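You operate a simulated robot arm through the tools that you are given. There is no shell and no other tool.

You run a simulated robot arm. Do the job below in one go: nothing can be reset, and whatever is moved stays where it is left.

## Task
Set the mill up for the load on the card and start it.
Fine: water and feed by the load chart, isolator on, then green button; wait until the pulp dial is in the green; leave the emergency stop out.

The check looks at the end state, three seconds after you hand in, the way a careful person would. Anything else that was tipped, shoved, dropped, spilled or broken makes it a failure.

## Robot
A 6-joint arm with a two-finger gripper, fixed in place. Base frame: the origin is at the foot of the arm, x ahead of it, y to its left, z up. Units: cm, rad, N and s.
It reaches about 129.8 cm from its shoulder. Its first joint turns from -2.601 to 2.601 rad. Payload 1.57 kg.
Tool frame: the origin (TCP) lies between the finger pads and is the grasp point; the fingertips stand 2.1 cm ahead of it; z points along the fingers, y is the line along which they close. Largest opening 7 cm; the body of the gripper starts 5 cm behind the TCP.
Orientation is that of the tool frame in the base frame, as a unit quaternion [x, y, z, w]. With the fingers straight down and closing along the base's y, the tool's x points along the base's -x, its y along +y and its z along -z.

## Interface
- The arm moves only by the tool arm_command. Its argument "steps" is a list of rows, each a list of 7 numbers: the shift along the tool's x, y, z in cm, then the turn, a rotation vector about the tool's x, y, z in rad, then the closure, from 0 (fully open) to 1 (shut). In form: [[dx, dy, dz, rx, ry, rz, hand], ...]. A call has 1 to 20 rows; each row shifts and turns the commanded pose from where the row before left it, along the tool's axes as they then stand. Each row takes 0.2 s and may step no farther than 5 cm and 0.15 rad from the row before; otherwise, or with a gripper value out of range, the whole call is refused. Where a pose cannot be reached the arm comes as near as it can. A force on the tool above 40 N (or 10 N above the force at the start of the call, whichever is more), or a blocked arm, ends the call early, and 0.2 s more pass. Each finger halts on what it meets, pressing with about 21 N; the grip force reading is that of the motor and also rises with nothing between the fingers. The clock runs only during rows and for 0.2 s after the last one: add rows that do not move to give the fingers time. It gives the time, the measured TCP pose, the force on the tool (base axes), the opening and the grip force at its end, in the units of the frame above (readings bear some noise), with the torque about the TCP (base axes, N m) and any sound that the robot's microphone picked up.
- Cameras (640 x 400 px; columns grow to the right, rows downward): "scene" is fixed at [39.82, -65.2, 171.41]; the picture's right is [1.00, -0.00, 0.00], its down [-0.00, -0.46, -0.89] and it looks along [0.00, 0.89, -0.46] (base axes); focal length 358 px, centre (320, 200). "wrist" rides on the gripper at [7.9, 0.4, -8.1] in the tool frame; the picture's right is [-0.05, 1.00, 0.00], its down [-0.67, -0.04, -0.75] and it looks along [-0.74, -0.04, 0.67] (tool axes); focal length 256 px, centre (320, 200). There is no depth. A picture from a camera that has moved, and an enlarged one, comes with that camera's place and axes in the base frame and with its lens.
- grab_frame(camera): a new picture of that camera. The clock stands still meanwhile.
- slide_trunk(by): slides the trunk up (or, below 0, down) by that many cm; the arm rides with it, the base frame stays. It gives what a move gives, with no picture.
- inspect(camera, box): a new picture of the part [left, top, right, bottom] of that camera's present view, enlarged. The clock stands still meanwhile.
- hand_in(): hands the job in; it is judged then, once.

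Nothing tells you positions but the pictures and the camera data. Unless the task says otherwise, let go and move clear before handing in.

The tools are called after "Call:" as a command line: name --pt "numbers of a row" for each row, then --argument value for the rest, lists and objects as JSON in quotes. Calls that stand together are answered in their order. arm_command: Moves the arm, as the interface text tells. Its arguments: {"type":"object","properties":{"steps":{"type":"array","items":{"type":"array","items":{"type":"number"}}}},"required":["steps"]} The other tools are called the same way: slide_trunk (by) slides the trunk up or down; grab_frame (camera) takes a picture; inspect (camera, box) takes an enlarged picture of a part of a camera's view; hand_in () hands the job in.

At the start:

```text
time: 0.0
tcp_pos: [11.47, 61.61, 128.89]
tool_rot: [-0.001, 1.0, 0.001, 0.0]
ft_force: [-0.6, -0.2, -0.2]
torque: [0.02, 0.0, 0.04]
grip_width: 7.0
grasp_force: 0.0
trunk travel left (down, up): [-97.0, 0.0]
```

scene: 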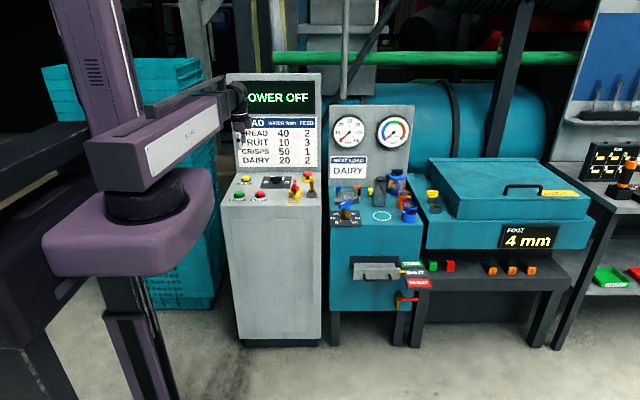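
wrist: 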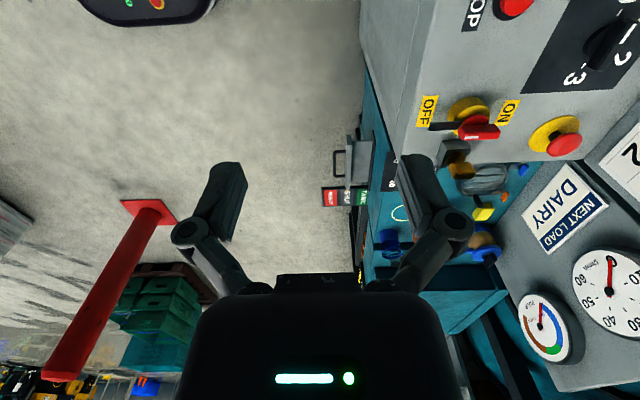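

I see a grey control cabinet with a load chart, a teal mill with dials, and a card reading "DAIRY". I'll look closer at the chart, controls and dials before moving anything.

Call:
inspect --camera "scene" --box '[220, 65, 330, 135]'

Call:
inspect --camera "scene" --box '[220, 130, 330, 210]'

Call:
inspect --camera "scene" --box '[320, 100, 430, 170]'

Call:
inspect --camera "scene" --box '[320, 165, 450, 235]'

Call:
inspect --camera "wrist" --box '[360, 0, 640, 200]'

Call:
inspect --camera "wrist" --box '[320, 140, 640, 380]'

```text
5.71 times, centred on (275, 100) of scene
camera zoom: at [39.82, -65.2, 171.41], right [1.0, 0.0, 0.0], down [0.0, -0.46, -0.89], along [0.0, 0.89, -0.46], focal length 2046 px, centre (577, 771)
```

zoom: 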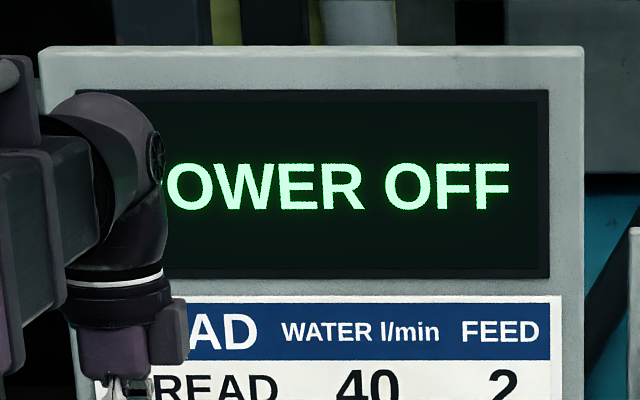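

```text
5.00 times, centred on (275, 170) of scene
camera zoom: at [39.82, -65.2, 171.41], right [1.0, 0.0, 0.0], down [0.0, -0.46, -0.89], along [0.0, 0.89, -0.46], focal length 1790 px, centre (545, 350)
```

zoom: 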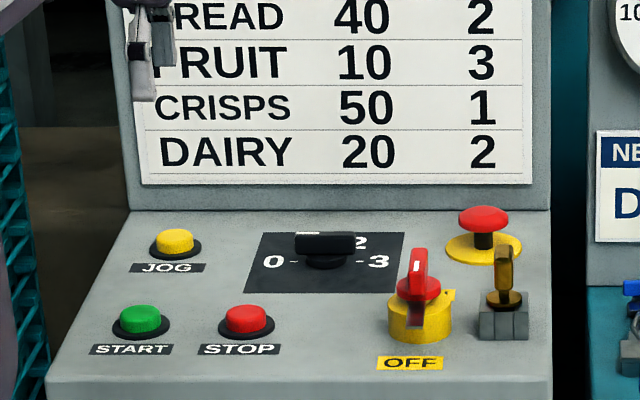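

```text
5.71 times, centred on (375, 135) of scene
camera zoom: at [39.82, -65.2, 171.41], right [1.0, 0.0, 0.0], down [0.0, -0.46, -0.89], along [0.0, 0.89, -0.46], focal length 2046 px, centre (6, 571)
```

zoom: 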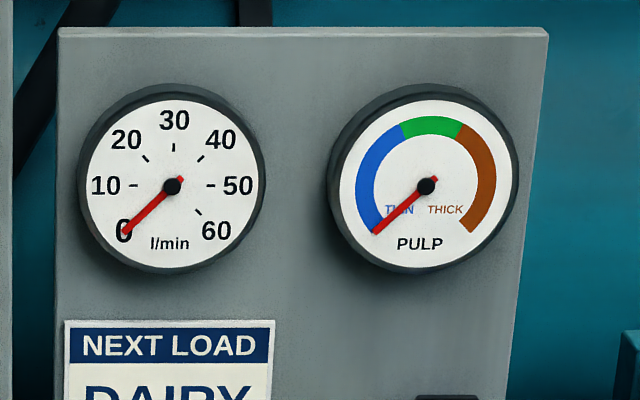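

```text
4.92 times, centred on (385, 200) of scene
camera zoom: at [39.82, -65.2, 171.41], right [1.0, 0.0, 0.0], down [0.0, -0.46, -0.89], along [0.0, 0.89, -0.46], focal length 1763 px, centre (0, 200)
```

zoom: 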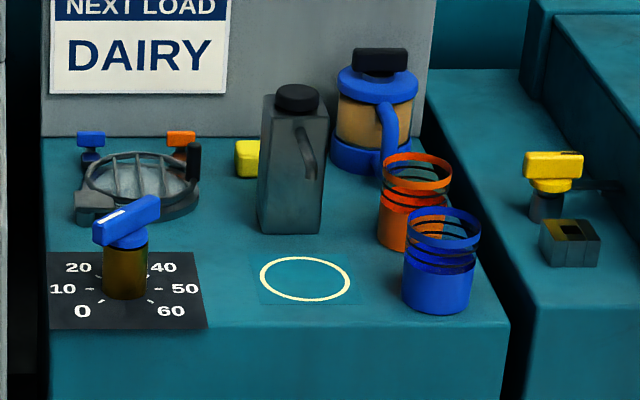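

```text
2.00 times, centred on (500, 100) of wrist
camera zoom: at [3.63, 62.07, 137.1], right [0.05, 1.0, 0.0], down [0.67, -0.04, 0.75], along [0.74, -0.04, -0.67], focal length 512 px, centre (-40, 400)
```

zoom: 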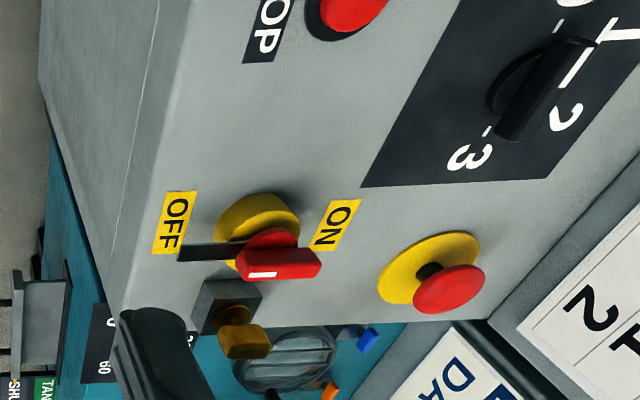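

```text
1.67 times, centred on (480, 260) of wrist
camera zoom: at [3.63, 62.07, 137.1], right [0.05, 1.0, 0.0], down [0.67, -0.04, 0.75], along [0.74, -0.04, -0.67], focal length 427 px, centre (53, 100)
```

zoom: 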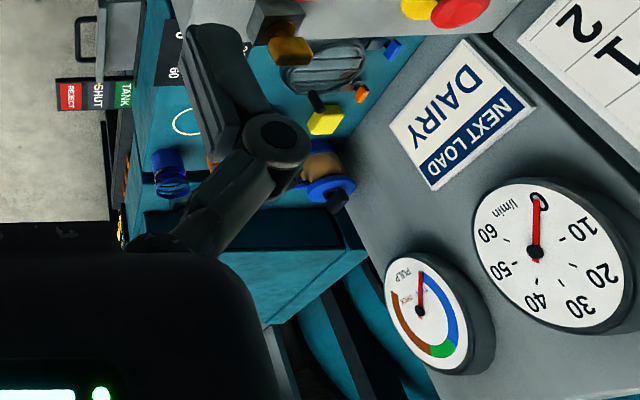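

The load is DAIRY: water 20 l/min, feed 2. I'll look at the rest of the scene: interlocks, levers, right-hand panel.

Call:
inspect --camera "scene" --box '[280, 160, 330, 210]'

Call:
inspect --camera "scene" --box '[330, 240, 450, 330]'

Call:
inspect --camera "scene" --box '[420, 150, 600, 290]'

Call:
inspect --camera "scene" --box '[540, 60, 640, 320]'

Call:
inspect --camera "scene" --box '[225, 165, 285, 210]'

Call:
inspect --camera "scene" --box '[325, 180, 380, 230]'

```text
8.00 times, centred on (305, 185) of scene
camera zoom: at [39.82, -65.2, 171.41], right [1.0, 0.0, 0.0], down [0.0, -0.46, -0.89], along [0.0, 0.89, -0.46], focal length 2865 px, centre (440, 320)
```

zoom: 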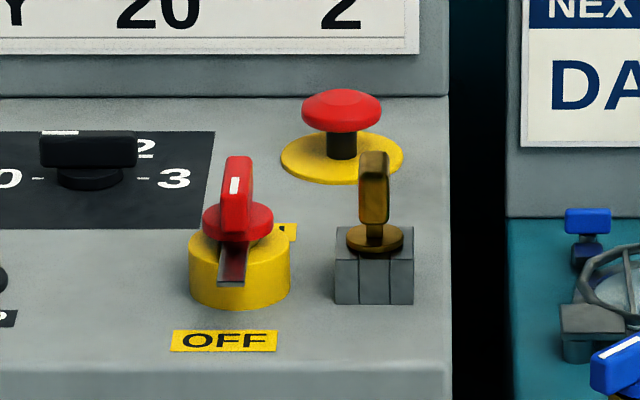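

```text
4.44 times, centred on (390, 285) of scene
camera zoom: at [39.82, -65.2, 171.41], right [1.0, 0.0, 0.0], down [0.0, -0.46, -0.89], along [0.0, 0.89, -0.46], focal length 1591 px, centre (9, -178)
```

zoom: 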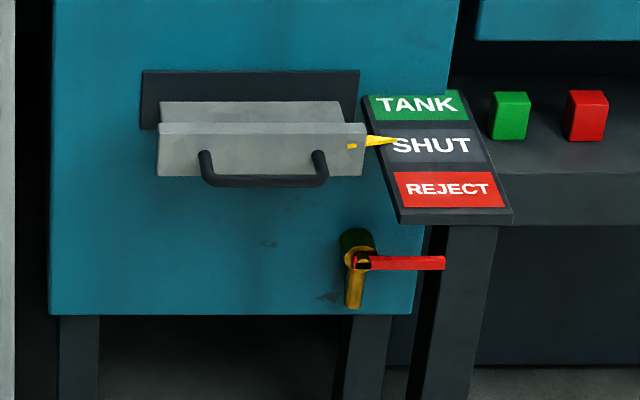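

```text
2.86 times, centred on (510, 220) of scene
camera zoom: at [39.82, -65.2, 171.41], right [1.0, 0.0, 0.0], down [0.0, -0.46, -0.89], along [0.0, 0.89, -0.46], focal length 1023 px, centre (-223, 143)
```

zoom: 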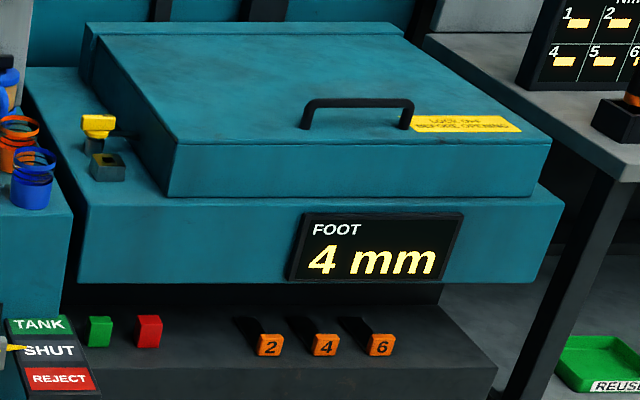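

```text
1.54 times, centred on (590, 190) of scene
camera zoom: at [39.82, -65.2, 171.41], right [1.0, 0.0, 0.0], down [0.0, -0.46, -0.89], along [0.0, 0.89, -0.46], focal length 551 px, centre (-95, 215)
```

zoom: 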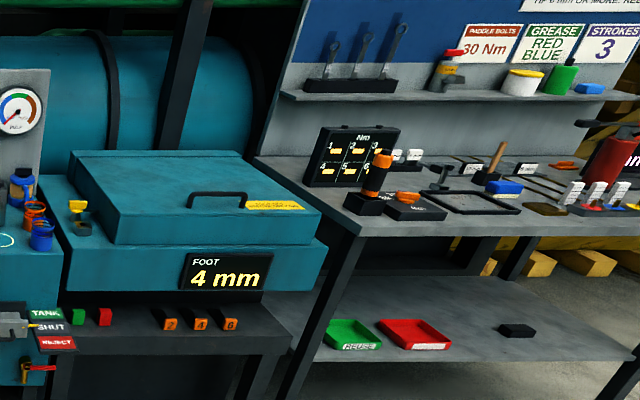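

```text
8.89 times, centred on (255, 188) of scene
camera zoom: at [39.82, -65.2, 171.41], right [1.0, 0.0, 0.0], down [0.0, -0.46, -0.89], along [0.0, 0.89, -0.46], focal length 3183 px, centre (898, 311)
```

zoom: 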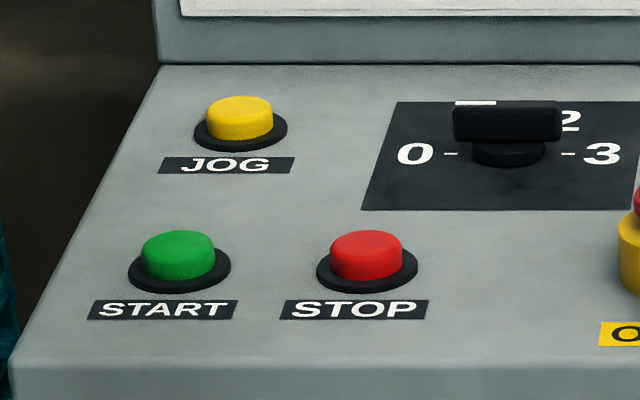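

```text
8.00 times, centred on (352, 205) of scene
camera zoom: at [39.82, -65.2, 171.41], right [1.0, 0.0, 0.0], down [0.0, -0.46, -0.89], along [0.0, 0.89, -0.46], focal length 2865 px, centre (60, 160)
```

zoom: 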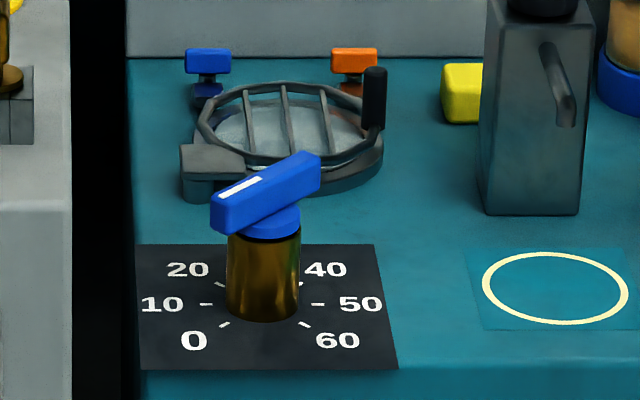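

DAIRY means water 20 and feed 2. The isolator, feed knob and buttons are on the grey panel at about z≈95, y≈95-106. I'll turn the wrist so its camera faces the panel (+y) and get a better view.

Call:
arm_command --pt "0 0 0 0 0 -0.1428 0" --pt "0 0 0 0 0 -0.1428 0" --pt "0 0 0 0 0 -0.1428 0" --pt "0 0 0 0 0 -0.1428 0" --pt "0 0 0 0 0 -0.1428 0" --pt "0 0 0 0 0 -0.1428 0" --pt "0 0 0 0 0 -0.1428 0" --pt "0 0 0 0 0 -0.1428 0" --pt "0 0 0 0 0 -0.1428 0" --pt "0 0 0 0 0 -0.1428 0" --pt "0 0 0 0 0 -0.1428 0" --pt "0 0 0 0 0 0 0"

Call:
grab_frame --camera "wrist"

Call:
grab_frame --camera "scene"

```text
time: 2.6
tcp_pos: [11.32, 61.53, 128.96]
tool_rot: [0.707, -0.707, 0.0, -0.001]
ft_force: [0.0, -0.4, 0.7]
torque: [-0.02, -0.03, -0.01]
grip_width: 7.0
grasp_force: 0.0
trunk travel left (down, up): [-97.0, 0.0]
```

```text
taken
camera wrist: at [11.11, 53.66, 137.11], right [-1.0, 0.05, 0.0], down [0.03, 0.67, 0.75], along [0.04, 0.74, -0.67], focal length 256 px, centre (320, 200)
```

wrist: 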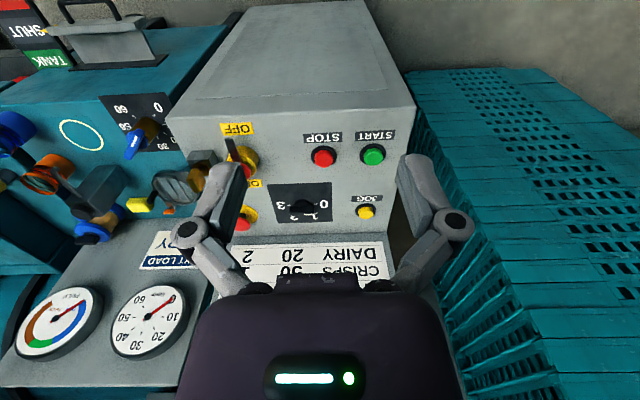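

```text
taken
```

scene: 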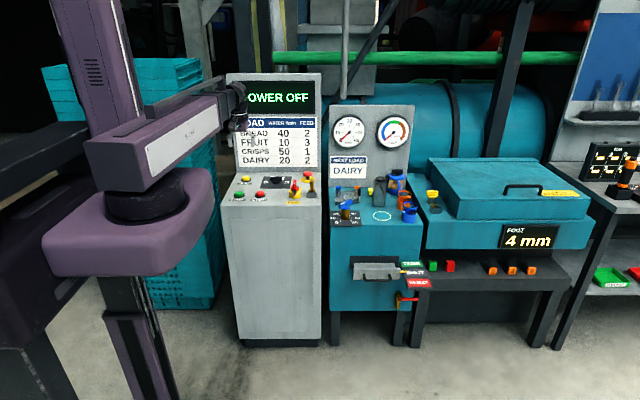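

The picture is upside down, but the panel is readable. I'll move right and slightly closer for a clear look at each control.

Call:
arm_command --pt "-2 -3.5 1 0 0 0 0" --pt "-2 -3.5 1 0 0 0 0" --pt "-2 -3.5 1 0 0 0 0" --pt "-2 -3.5 1 0 0 0 0" --pt "0 0 0 0 0 0 0"

Call:
grab_frame --camera "wrist"

Call:
inspect --camera "wrist" --box '[180, 60, 420, 210]'

Call:
inspect --camera "wrist" --box '[0, 0, 240, 150]'

```text
time: 3.8
tcp_pos: [25.46, 69.43, 128.98]
tool_rot: [-0.707, 0.707, -0.001, 0.001]
ft_force: [0.4, -0.2, -0.5]
torque: [0.02, 0.01, 0.04]
grip_width: 6.99
grasp_force: 0.1
out of reach, approached as far as the arm can: row 1, 2, 3, 4
trunk travel left (down, up): [-97.0, 0.0]
```

```text
taken
camera wrist: at [25.05, 61.51, 137.14], right [-1.0, 0.05, 0.0], down [0.03, 0.67, 0.75], along [0.04, 0.74, -0.67], focal length 256 px, centre (320, 200)
```

wrist: 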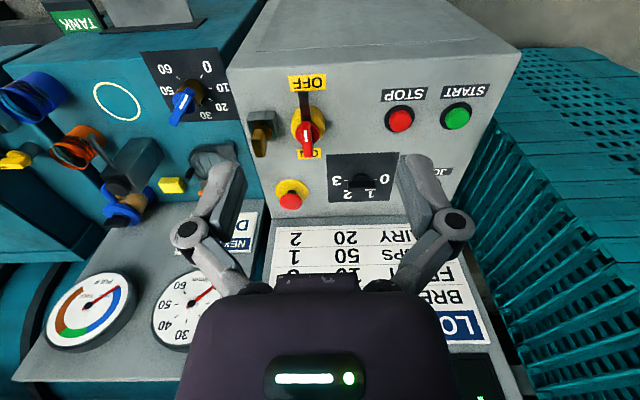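

```text
2.67 times, centred on (300, 135) of wrist
camera zoom: at [25.05, 61.51, 137.14], right [-1.0, 0.05, 0.0], down [0.03, 0.67, 0.75], along [0.04, 0.74, -0.67], focal length 683 px, centre (373, 373)
```

zoom: 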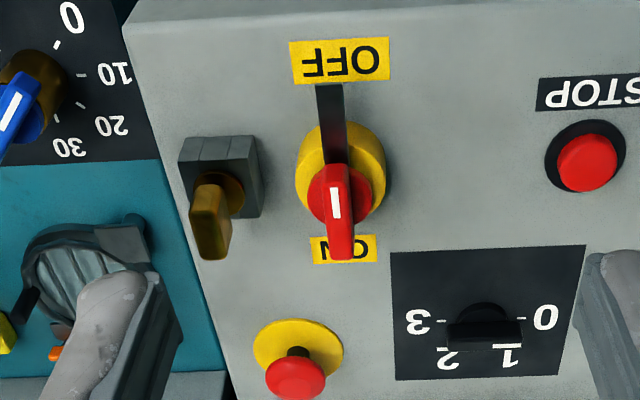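

```text
2.67 times, centred on (120, 75) of wrist
camera zoom: at [25.05, 61.51, 137.14], right [-1.0, 0.05, 0.0], down [0.03, 0.67, 0.75], along [0.04, 0.74, -0.67], focal length 683 px, centre (853, 533)
```

zoom: 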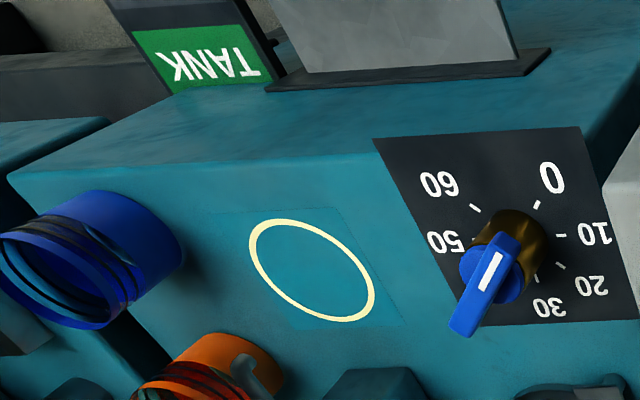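

The feed knob points at 1, the isolator at OFF (front), the water at 0. The arm can't lower itself here, so I'll lower the trunk to get nearer for measurement.

Call:
slide_trunk --by -10

Call:
grab_frame --camera "wrist"

Call:
inspect --camera "wrist" --box '[180, 20, 420, 170]'

Call:
grab_frame --camera "scene"

```text
time: 5.1
tcp_pos: [25.43, 69.48, 118.86]
tool_rot: [-0.707, 0.707, 0.0, 0.0]
ft_force: [0.3, 0.2, 0.4]
torque: [-0.01, -0.02, -0.02]
grip_width: 7.0
grasp_force: 0.1
trunk travel left (down, up): [-87.0, 10.0]
```

```text
taken
camera wrist: at [25.09, 61.53, 127.12], right [-1.0, 0.05, 0.0], down [0.04, 0.67, 0.75], along [0.04, 0.74, -0.67], focal length 256 px, centre (320, 200)
```

wrist: 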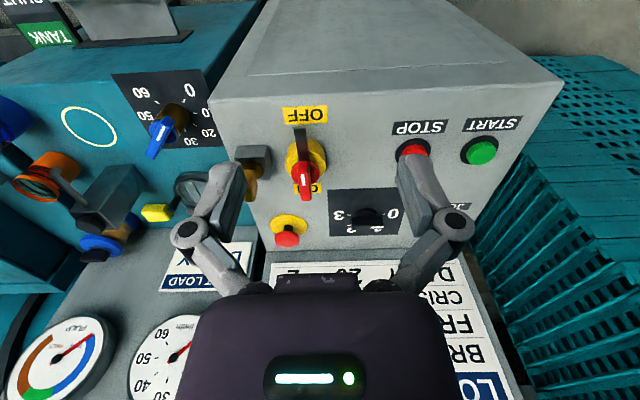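

```text
2.67 times, centred on (300, 95) of wrist
camera zoom: at [25.09, 61.53, 127.12], right [-1.0, 0.05, 0.0], down [0.04, 0.67, 0.75], along [0.04, 0.74, -0.67], focal length 683 px, centre (373, 480)
```

zoom: 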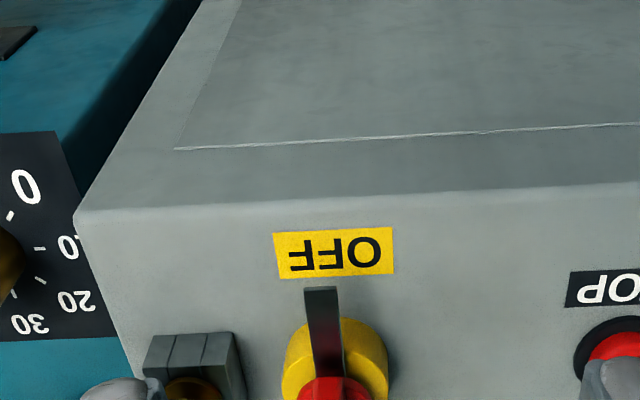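

```text
taken
```

scene: 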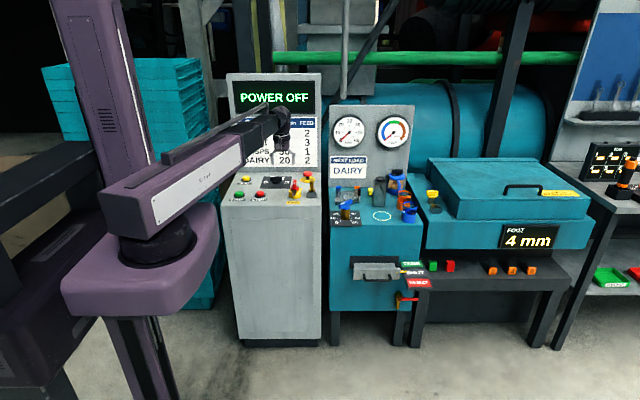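

Panel top is about z≈95; START ≈ (1.7, 86.7), isolator ≈ (28, 86), feed knob ≈ (18, 98), E-stop ≈ (33.8, 104). I'll move the camera further over the panel for a view of the feed knob.

Call:
arm_command --pt "-3 1 0 0 0 0 0" --pt "-3 1 0 0 0 0 0" --pt "-3 1 0 0 0 0 0" --pt "-3 1 0 0 0 0 0" --pt "0 0 0 0 0 0 0"

Call:
grab_frame --camera "wrist"

Call:
inspect --camera "wrist" --box '[220, 60, 420, 185]'

Call:
inspect --camera "wrist" --box '[200, 0, 400, 125]'

```text
time: 6.3
tcp_pos: [21.57, 81.45, 118.85]
tool_rot: [-0.707, 0.708, -0.001, 0.0]
ft_force: [-0.3, -1.1, -0.6]
torque: [0.02, -0.02, 0.01]
grip_width: 7.02
grasp_force: 0.0
trunk travel left (down, up): [-87.0, 10.0]
```

```text
taken
camera wrist: at [21.12, 73.45, 127.13], right [-1.0, 0.05, 0.0], down [0.04, 0.67, 0.75], along [0.04, 0.74, -0.67], focal length 256 px, centre (320, 200)
```

wrist: 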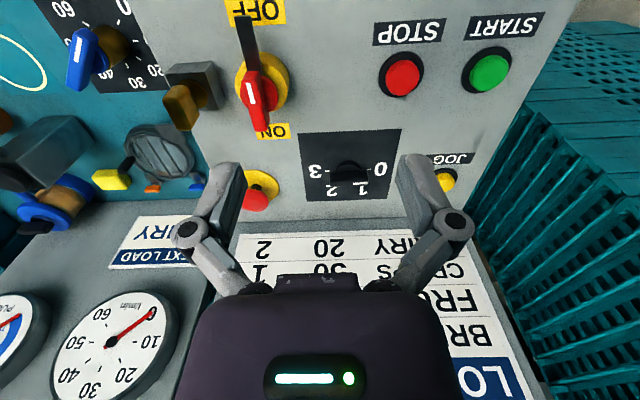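

```text
3.20 times, centred on (320, 122) of wrist
camera zoom: at [21.12, 73.45, 127.13], right [-1.0, 0.05, 0.0], down [0.04, 0.67, 0.75], along [0.04, 0.74, -0.67], focal length 819 px, centre (320, 448)
```

zoom: 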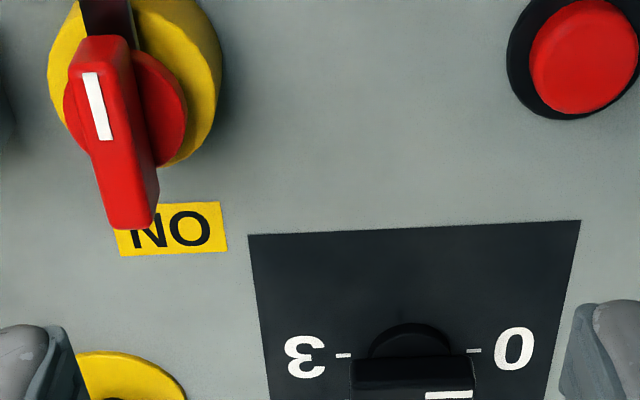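

```text
3.20 times, centred on (300, 62) of wrist
camera zoom: at [21.12, 73.45, 127.13], right [-1.0, 0.05, 0.0], down [0.04, 0.67, 0.75], along [0.04, 0.74, -0.67], focal length 819 px, centre (384, 640)
```

zoom: 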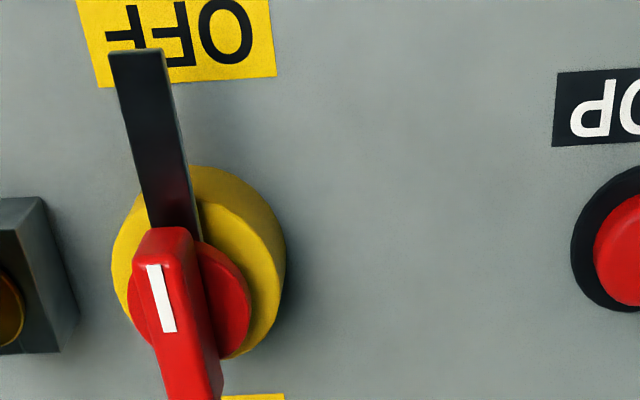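

The feed knob's white mark points at 0 and the isolator is at OFF. Next I'll move right to look at the water valve, which I take to be at about (52, 84, 92).

Call:
arm_command --pt "1.2 -4 0 0 0 0 0" --pt "1.2 -4 0 0 0 0 0" --pt "1.2 -4 0 0 0 0 0" --pt "1.2 -4 0 0 0 0 0" --pt "1.2 -4 0 0 0 0 0" --pt "1.2 -4 0 0 0 0 0" --pt "1.2 -4 0 0 0 0 0" --pt "0 0 0 0 0 0 0"

Call:
grab_frame --camera "wrist"

Call:
inspect --camera "wrist" --box '[220, 60, 420, 185]'

Call:
grab_frame --camera "scene"

```text
time: 8.1
tcp_pos: [49.46, 73.1, 118.95]
tool_rot: [-0.707, 0.707, 0.0, 0.001]
ft_force: [-1.1, 0.6, -0.6]
torque: [-0.02, -0.01, -0.03]
grip_width: 7.01
grasp_force: 0.2
trunk travel left (down, up): [-87.0, 10.0]
```

```text
taken
camera wrist: at [49.06, 65.19, 127.12], right [-1.0, 0.05, 0.0], down [0.03, 0.67, 0.75], along [0.04, 0.74, -0.67], focal length 256 px, centre (320, 200)
```

wrist: 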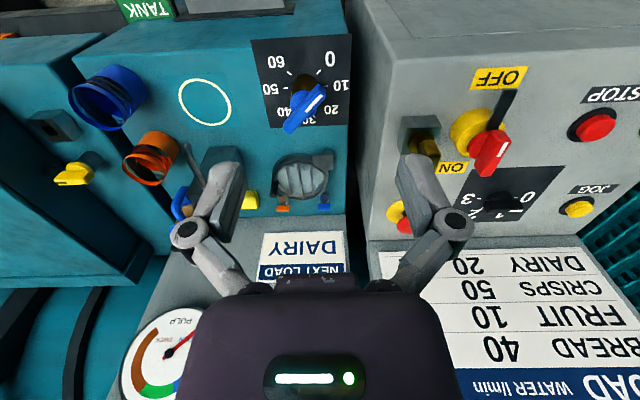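

```text
3.20 times, centred on (320, 122) of wrist
camera zoom: at [49.06, 65.19, 127.12], right [-1.0, 0.05, 0.0], down [0.03, 0.67, 0.75], along [0.04, 0.74, -0.67], focal length 819 px, centre (320, 448)
```

zoom: 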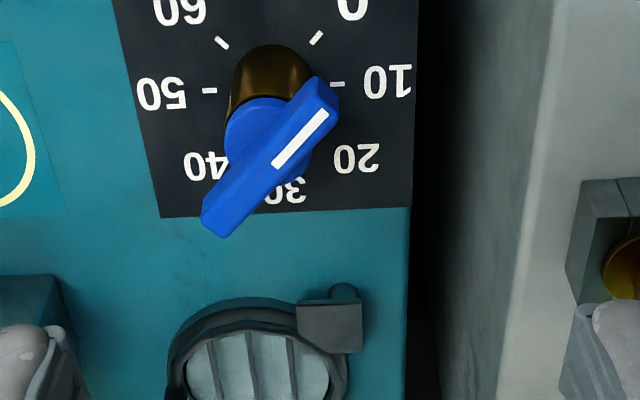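

```text
taken
```

scene: 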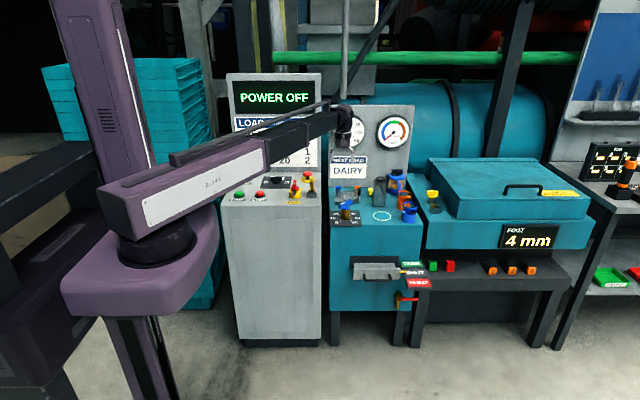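

The water bar points to 0 (225°), centred near (52.3, 83.9), with its top at z≈92. I'll yaw the gripper to close across the bar and move above it, also testing whether the arm can move in z here.

Call:
arm_command --pt "0 0 0 0 0 0.1309 0" --pt "0 0 0 0 0 0.1309 0" --pt "0 0 0 0 0 0.1309 0" --pt "0 0 0 0 0 0.1309 0" --pt "0 0 0 0 0 0.1309 0" --pt "0 0 0 0 0 0.1309 0" --pt "0 0 2 0 0 0 0" --pt "0 0 0 0 0 0 0"

Call:
grab_frame --camera "wrist"

```text
time: 9.9
tcp_pos: [49.4, 72.97, 118.85]
tool_rot: [-0.382, 0.924, 0.0, 0.0]
ft_force: [0.0, 0.3, -0.5]
torque: [-0.01, 0.0, -0.02]
grip_width: 7.01
grasp_force: 0.0
out of reach, approached as far as the arm can: row 7
trunk travel left (down, up): [-87.0, 10.0]
```

```text
taken
camera wrist: at [43.58, 67.74, 127.1], right [-0.67, 0.74, 0.0], down [0.5, 0.45, 0.75], along [0.56, 0.5, -0.67], focal length 256 px, centre (320, 200)
```

wrist: 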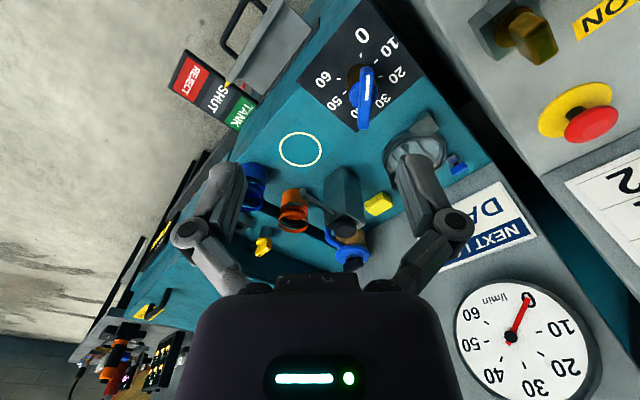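

The arm won't go lower by itself here. I'll test whether it can rise, so I can keep fine vertical control in the arm and use the trunk for the coarse part.

Call:
arm_command --pt "0 0 -3 0 0 0 0" --pt "0 0 0 0 0 0 0"

```text
time: 10.5
tcp_pos: [49.46, 72.92, 118.9]
tool_rot: [-0.382, 0.924, 0.0, 0.0]
ft_force: [0.6, 0.1, -0.2]
torque: [-0.01, -0.01, 0.01]
grip_width: 6.99
grasp_force: 0.1
out of reach, approached as far as the arm can: row 1
trunk travel left (down, up): [-87.0, 10.0]
```

Height comes only from the trunk, so the arm works in the horizontal plane. I'll move over the water valve and view it from above.

Call:
arm_command --pt "-3.26 1.917 0 0 0 0 0" --pt "-3.26 1.917 0 0 0 0 0" --pt "-3.26 1.917 0 0 0 0 0" --pt "0 0 0 0 0 0 0"

Call:
slide_trunk --by -12

Call:
grab_frame --camera "wrist"

Call:
inspect --camera "scene" --box '[310, 140, 400, 230]'

```text
time: 11.5
tcp_pos: [52.05, 83.89, 118.99]
tool_rot: [-0.383, 0.924, 0.001, 0.001]
ft_force: [-0.8, 0.0, -0.3]
torque: [0.02, 0.0, 0.0]
grip_width: 7.0
grasp_force: 0.1
trunk travel left (down, up): [-87.0, 10.0]
```

```text
time: 13.0
tcp_pos: [52.05, 83.98, 106.9]
tool_rot: [-0.383, 0.924, 0.0, 0.0]
ft_force: [-0.1, -0.1, 0.5]
torque: [-0.02, -0.02, -0.01]
grip_width: 7.0
grasp_force: 0.0
trunk travel left (down, up): [-75.0, 22.0]
```

```text
taken
camera wrist: at [46.19, 78.62, 115.12], right [-0.67, 0.74, 0.0], down [0.5, 0.45, 0.75], along [0.55, 0.5, -0.67], focal length 256 px, centre (320, 200)
```

wrist: 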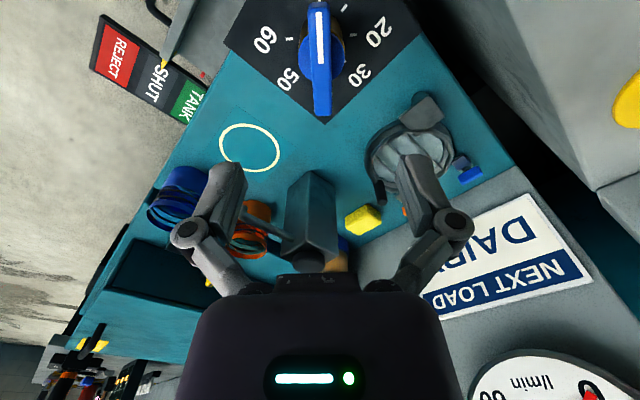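

```text
4.44 times, centred on (355, 185) of scene
camera zoom: at [39.82, -65.2, 171.41], right [1.0, 0.0, 0.0], down [0.0, -0.46, -0.89], along [0.0, 0.89, -0.46], focal length 1591 px, centre (164, 267)
```

zoom: 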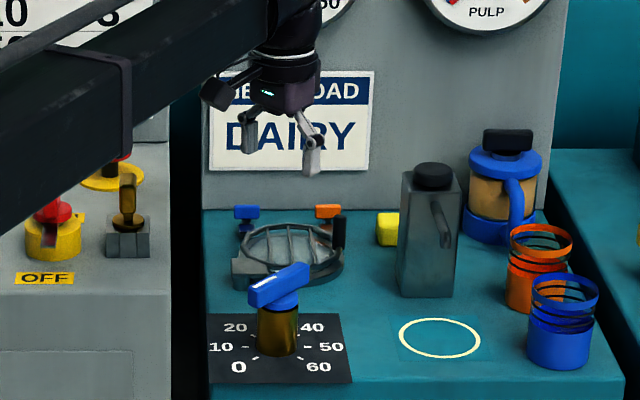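

The bar is aligned with the tool's x axis, centred at (51.9, 83.9), spanning about z 89.9–92.2. I'll lower so the fingertips stop just above the hub (TCP z≈92.5), in two stages.

Call:
slide_trunk --by -10

Call:
grab_frame --camera "wrist"

Call:
inspect --camera "scene" --box '[310, 160, 390, 230]'

```text
time: 14.4
tcp_pos: [51.99, 83.95, 96.92]
tool_rot: [-0.382, 0.924, 0.0, 0.0]
ft_force: [-0.5, 0.3, -0.5]
torque: [-0.04, -0.01, 0.02]
grip_width: 7.01
grasp_force: 0.1
trunk travel left (down, up): [-65.0, 32.0]
```

```text
taken
camera wrist: at [46.19, 78.62, 105.12], right [-0.67, 0.74, 0.0], down [0.5, 0.45, 0.75], along [0.55, 0.5, -0.67], focal length 256 px, centre (320, 200)
```

wrist: 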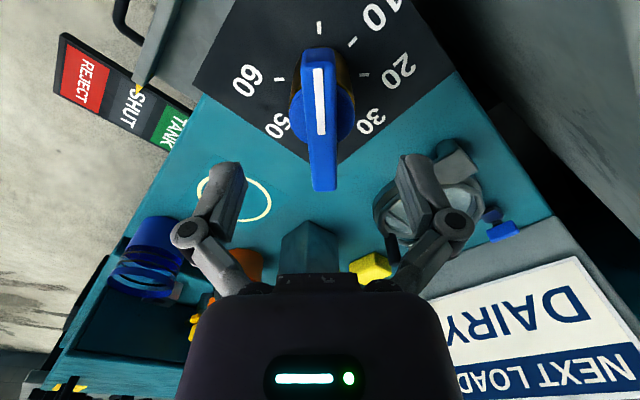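

```text
5.71 times, centred on (350, 195) of scene
camera zoom: at [39.82, -65.2, 171.41], right [1.0, 0.0, 0.0], down [0.0, -0.46, -0.89], along [0.0, 0.89, -0.46], focal length 2046 px, centre (149, 229)
```

zoom: 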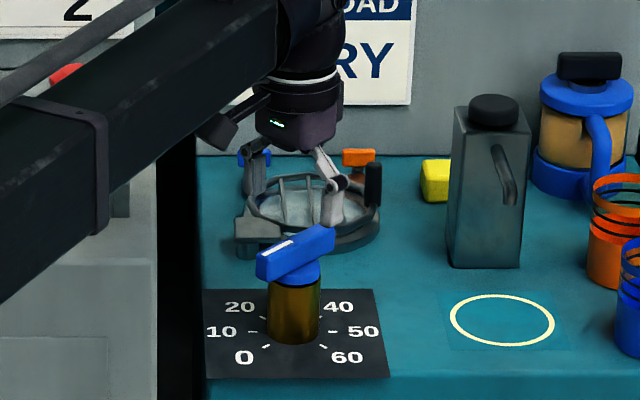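

The bar is centred between the fingers. I'll nudge 0.2 cm and lower the last 4.4 cm.

Call:
arm_command --pt "0.2 0 0 0 0 0 0" --pt "0 0 0 0 0 0 0"

Call:
slide_trunk --by -4.3

Call:
grab_frame --camera "wrist"

Call:
inspect --camera "scene" --box '[320, 170, 380, 220]'

```text
time: 15.0
tcp_pos: [51.81, 83.79, 96.85]
tool_rot: [-0.383, 0.924, 0.0, 0.0]
ft_force: [0.1, 0.6, -0.3]
torque: [0.0, -0.01, 0.05]
grip_width: 6.99
grasp_force: 0.1
trunk travel left (down, up): [-65.0, 32.0]
```

```text
time: 15.8
tcp_pos: [51.82, 83.77, 92.51]
tool_rot: [-0.383, 0.924, 0.0, 0.0]
ft_force: [0.4, 0.1, -0.2]
torque: [-0.02, -0.03, -0.02]
grip_width: 6.99
grasp_force: 0.1
trunk travel left (down, up): [-60.7, 36.3]
```

```text
taken
camera wrist: at [46.06, 78.46, 100.82], right [-0.67, 0.74, 0.0], down [0.5, 0.45, 0.75], along [0.55, 0.5, -0.67], focal length 256 px, centre (320, 200)
```

wrist: 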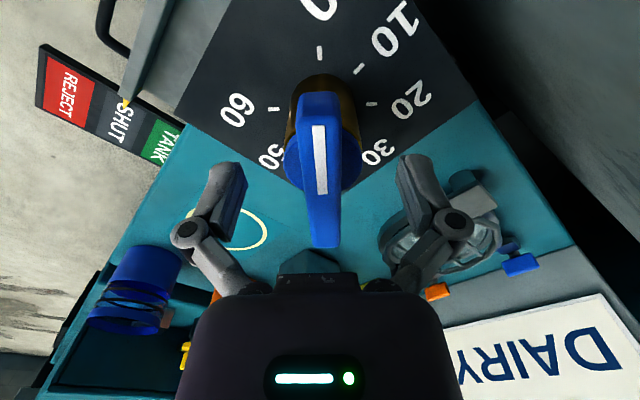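

```text
8.00 times, centred on (350, 195) of scene
camera zoom: at [39.82, -65.2, 171.41], right [1.0, 0.0, 0.0], down [0.0, -0.46, -0.89], along [0.0, 0.89, -0.46], focal length 2865 px, centre (80, 240)
```

zoom: 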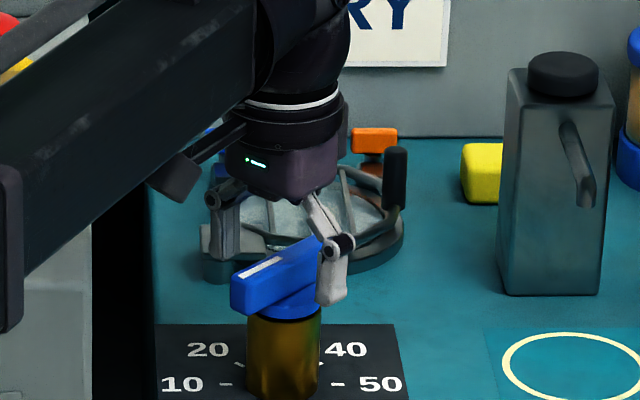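

The fingers straddle the bar with the tips above the hub. Closing.

Call:
arm_command --pt "0 0 0 0 0 0 0.5" --pt "0 0 0 0 0 0 1" --pt "0 0 0 0 0 0 1" --pt "0 0 0 0 0 0 1" --pt "0 0 0 0 0 0 1"

Call:
grab_frame --camera "wrist"

```text
time: 17.0
tcp_pos: [51.87, 83.79, 92.64]
tool_rot: [-0.382, 0.924, 0.0, 0.001]
ft_force: [-2.1, 8.5, 9.9]
torque: [0.09, 0.21, 0.05]
grip_width: 1.7
grasp_force: 31.9
trunk travel left (down, up): [-60.7, 36.3]
```

```text
taken
camera wrist: at [45.98, 78.52, 100.85], right [-0.67, 0.74, 0.0], down [0.5, 0.44, 0.75], along [0.55, 0.5, -0.67], focal length 256 px, centre (320, 200)
```

wrist: 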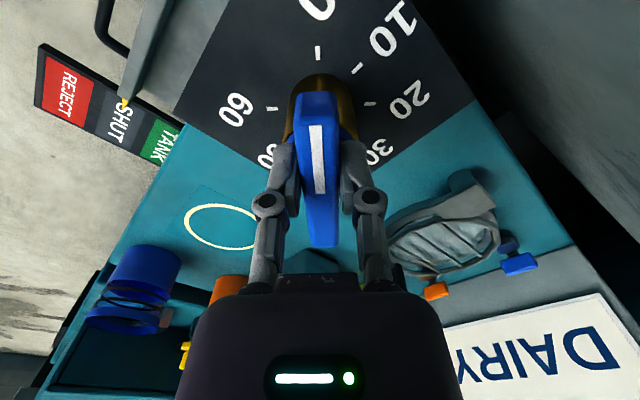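

Gripped at 1.7 cm. I'll turn clockwise 30° first and check forces and the flow dial.

Call:
arm_command --pt "0 0 0 0 0 0.1309 1" --pt "0 0 0 0 0 0.1309 1" --pt "0 0 0 0 0 0.1309 1" --pt "0 0 0 0 0 0.1309 1" --pt "0 0 0 0 0 0 1"

Call:
grab_frame --camera "wrist"

Call:
inspect --camera "scene" --box '[320, 100, 430, 170]'

```text
time: 18.0
tcp_pos: [51.57, 84.29, 92.68]
tool_rot: [-0.161, 0.987, 0.005, 0.0]
ft_force: [-4.1, 5.1, 7.6]
torque: [0.27, 0.04, 0.1]
grip_width: 1.68
grasp_force: 32.4
trunk travel left (down, up): [-60.7, 36.3]
stopped in row 4: the force on the tool passed its limit at 42 N (the readings are from after the stop); the commanded pose is now the measured one
```

```text
taken
camera wrist: at [44.03, 82.0, 100.84], right [-0.27, 0.96, 0.01], down [0.64, 0.17, 0.75], along [0.72, 0.2, -0.67], focal length 256 px, centre (320, 200)
```

wrist: 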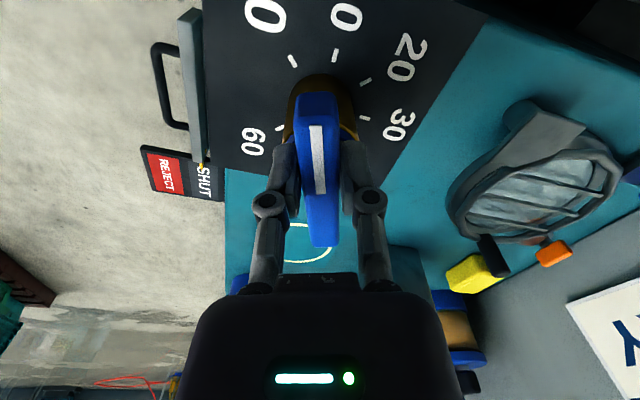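

```text
5.71 times, centred on (375, 135) of scene
camera zoom: at [39.82, -65.2, 171.41], right [1.0, 0.0, 0.0], down [0.0, -0.46, -0.89], along [0.0, 0.89, -0.46], focal length 2046 px, centre (6, 571)
```

zoom: 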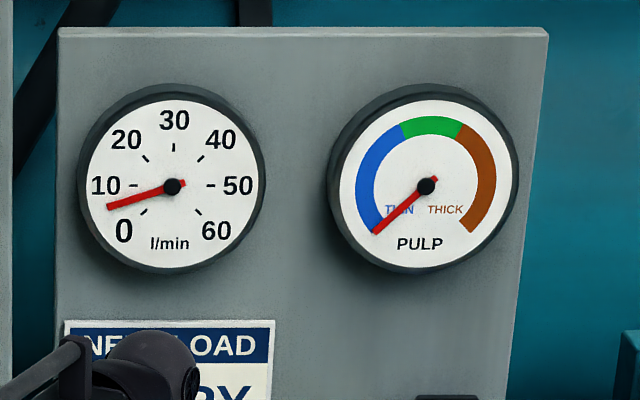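

The dial ticks put the valve axis at about (52.35, 84.36), so I'm gripping 0.76 cm off-axis; the dial reads about 6. I'll continue clockwise along an arc about the true axis.

Call:
arm_command --pt "-0.006 0.094 0 0 0 0.1233 1" --pt "-0.006 0.094 0 0 0 0.1233 1" --pt "-0.006 0.094 0 0 0 0.1233 1" --pt "-0.006 0.094 0 0 0 0.1233 1" --pt "0 0 0 0 0 0 1"

Call:
inspect --camera "scene" --box '[320, 100, 430, 170]'

Call:
grab_frame --camera "wrist"

```text
time: 19.2
tcp_pos: [51.53, 84.64, 92.64]
tool_rot: [0.087, 0.996, 0.003, 0.0]
ft_force: [-13.3, 21.4, 11.6]
torque: [0.34, -0.18, 0.17]
grip_width: 1.68
grasp_force: 31.8
trunk travel left (down, up): [-60.7, 36.3]
```

```text
5.71 times, centred on (375, 135) of scene
camera zoom: at [39.82, -65.2, 171.41], right [1.0, 0.0, 0.0], down [0.0, -0.46, -0.89], along [0.0, 0.89, -0.46], focal length 2046 px, centre (6, 571)
```

zoom: 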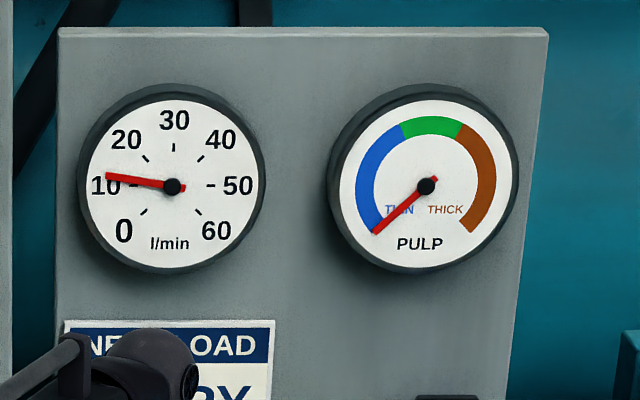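

```text
taken
camera wrist: at [43.9, 86.38, 100.86], right [0.22, 0.97, 0.01], down [0.65, -0.16, 0.74], along [0.73, -0.16, -0.67], focal length 256 px, centre (320, 200)
```

wrist: 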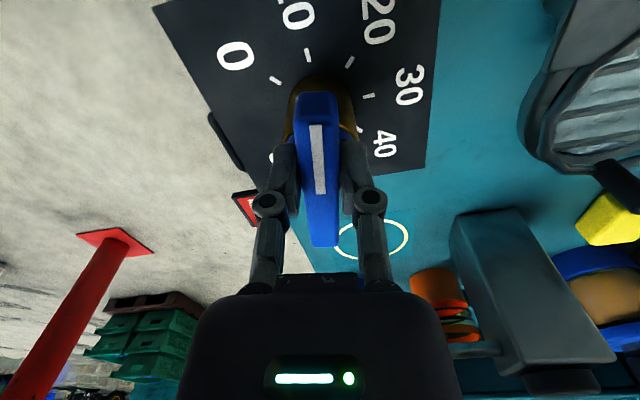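

The dial now reads about 12, and the reaction force says the arc radius is a bit larger. I'll adjust the arc and turn most of the remainder.

Call:
arm_command --pt "-0.019 0.147 0 0 0 0.1226 1" --pt "-0.001 0.149 0 0 0 0.1226 1" --pt "0.018 0.148 0 0 0 0.1226 1" --pt "0.035 0.144 0 0 0 0.1226 1" --pt "0 0 0 0 0 0 1"

Call:
inspect --camera "scene" --box '[320, 100, 380, 150]'

Call:
grab_frame --camera "wrist"

```text
time: 20.4
tcp_pos: [51.85, 85.09, 92.46]
tool_rot: [0.326, 0.946, 0.002, -0.002]
ft_force: [-15.1, 15.9, 7.3]
torque: [0.22, 0.2, 0.02]
grip_width: 1.71
grasp_force: 32.2
trunk travel left (down, up): [-60.7, 36.3]
```

```text
8.00 times, centred on (350, 125) of scene
camera zoom: at [39.82, -65.2, 171.41], right [1.0, 0.0, 0.0], down [0.0, -0.46, -0.89], along [0.0, 0.89, -0.46], focal length 2865 px, centre (80, 800)
```

zoom: 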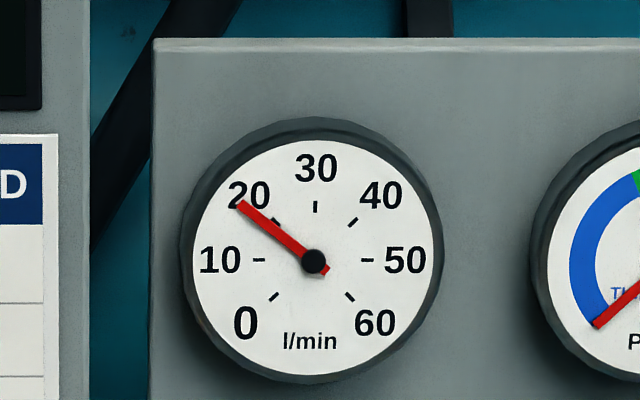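

```text
taken
camera wrist: at [45.88, 90.24, 100.87], right [0.66, 0.75, 0.0], down [0.5, -0.44, 0.74], along [0.56, -0.48, -0.67], focal length 256 px, centre (320, 200)
```

wrist: 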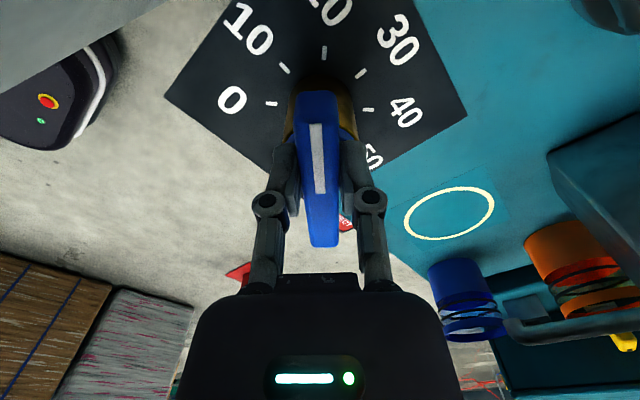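

Now about 18.4 l/min; 7° remains. One more small turn, easing outward to relieve the side load.

Call:
arm_command --pt "0.08 0.06 0 0 0 0.062 1" --pt "0.08 0.06 0 0 0 0.062 1" --pt "0 0 0 0 0 0 1" --pt "0 0 0 0 0 0 1"

Call:
inspect --camera "scene" --box '[330, 105, 370, 150]'

```text
time: 21.4
tcp_pos: [51.87, 85.1, 92.67]
tool_rot: [0.384, 0.924, 0.002, -0.001]
ft_force: [-4.3, 6.7, 4.0]
torque: [0.66, 0.61, 0.0]
grip_width: 1.69
grasp_force: 32.2
trunk travel left (down, up): [-60.7, 36.3]
```

```text
8.89 times, centred on (350, 128) of scene
camera zoom: at [39.82, -65.2, 171.41], right [1.0, 0.0, 0.0], down [0.0, -0.46, -0.89], along [0.0, 0.89, -0.46], focal length 3183 px, centre (53, 844)
```

zoom: 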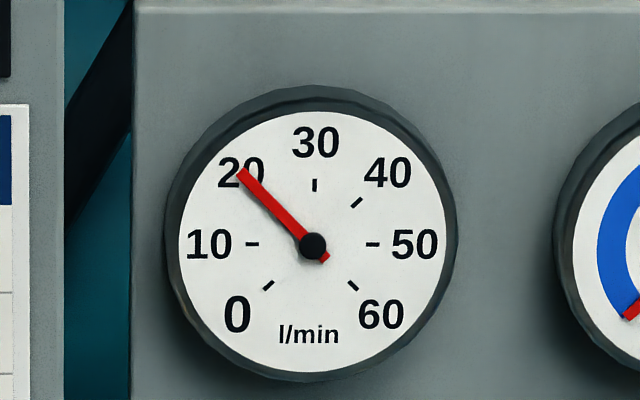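

The dial reads 20. Releasing, then raising the trunk.

Call:
arm_command --pt "0 0 0 0 0 0 0.6" --pt "0 0 0 0 0 0 0.3" --pt "0 0 0 0 0 0 0" --pt "0 0 0 0 0 0 0"

Call:
slide_trunk --by 16

Call:
inspect --camera "scene" --box '[320, 100, 430, 170]'

Call:
inspect --camera "scene" --box '[310, 150, 400, 230]'

```text
time: 22.4
tcp_pos: [51.85, 85.08, 92.64]
tool_rot: [0.384, 0.923, 0.002, -0.002]
ft_force: [-1.5, 0.2, -0.2]
torque: [0.02, -0.02, 0.01]
grip_width: 7.02
grasp_force: 0.1
trunk travel left (down, up): [-60.7, 36.3]
```

```text
time: 24.2
tcp_pos: [51.87, 85.16, 108.63]
tool_rot: [0.383, 0.924, 0.002, -0.001]
ft_force: [0.1, 0.9, -0.7]
torque: [0.02, 0.0, -0.01]
grip_width: 7.0
grasp_force: 0.1
trunk travel left (down, up): [-76.7, 20.3]
```

```text
5.71 times, centred on (375, 135) of scene
camera zoom: at [39.82, -65.2, 171.41], right [1.0, 0.0, 0.0], down [0.0, -0.46, -0.89], along [0.0, 0.89, -0.46], focal length 2046 px, centre (6, 571)
```

zoom: 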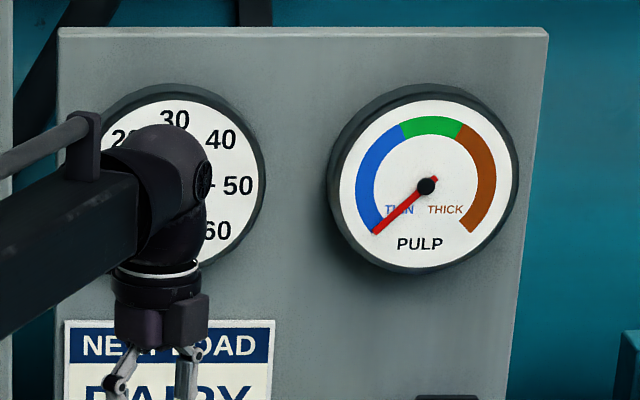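

```text
5.00 times, centred on (355, 190) of scene
camera zoom: at [39.82, -65.2, 171.41], right [1.0, 0.0, 0.0], down [0.0, -0.46, -0.89], along [0.0, 0.89, -0.46], focal length 1790 px, centre (145, 250)
```

zoom: 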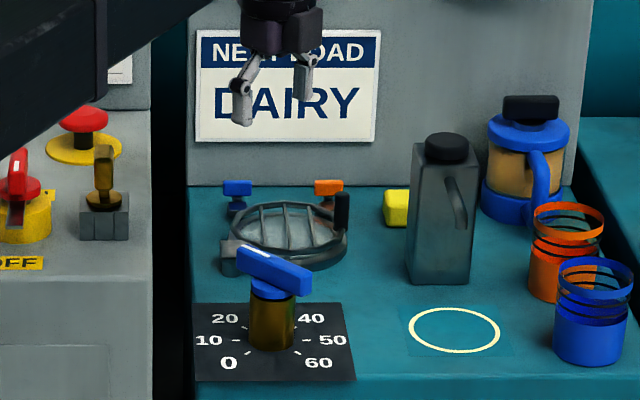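

Water is set at 20 and nothing else moved. Next is the feed knob near (18, 101); I want the camera on the front side while turning, so I'll raise a little and rotate the wrist counter-clockwise in clear air.

Call:
slide_trunk --by 6

Call:
arm_command --pt "0 0 0 0 0 -0.1454 0" --pt "0 0 0 0 0 -0.1454 0" --pt "0 0 0 0 0 -0.1454 0" --pt "0 0 0 0 0 -0.1454 0" --pt "0 0 0 0 0 -0.1454 0" --pt "0 0 0 0 0 -0.1454 0" --pt "0 0 0 0 0 -0.1454 0" --pt "0 0 0 0 0 -0.1454 0" --pt "0 0 0 0 0 -0.1454 0" --pt "0 0 0 0 0 -0.1454 0" --pt "0 0 0 0 0 -0.1454 0" --pt "0 0 0 0 0 -0.1454 0" --pt "0 0 0 0 0 -0.1454 0" --pt "0 0 0 0 0 -0.1454 0" --pt "0 0 0 0 0 -0.1454 0" --pt "0 0 0 0 0 -0.1454 0" --pt "0 0 0 0 0 0 0"

```text
time: 25.2
tcp_pos: [51.89, 85.13, 114.49]
tool_rot: [0.383, 0.924, 0.003, -0.002]
ft_force: [0.4, -0.4, 0.2]
torque: [0.04, 0.01, 0.03]
grip_width: 7.01
grasp_force: 0.1
trunk travel left (down, up): [-82.7, 14.3]
```

```text
time: 28.8
tcp_pos: [51.87, 85.2, 114.66]
tool_rot: [-0.697, 0.717, 0.003, 0.001]
ft_force: [0.7, -0.3, 0.5]
torque: [-0.01, -0.02, 0.0]
grip_width: 6.99
grasp_force: 0.2
trunk travel left (down, up): [-82.7, 14.3]
```

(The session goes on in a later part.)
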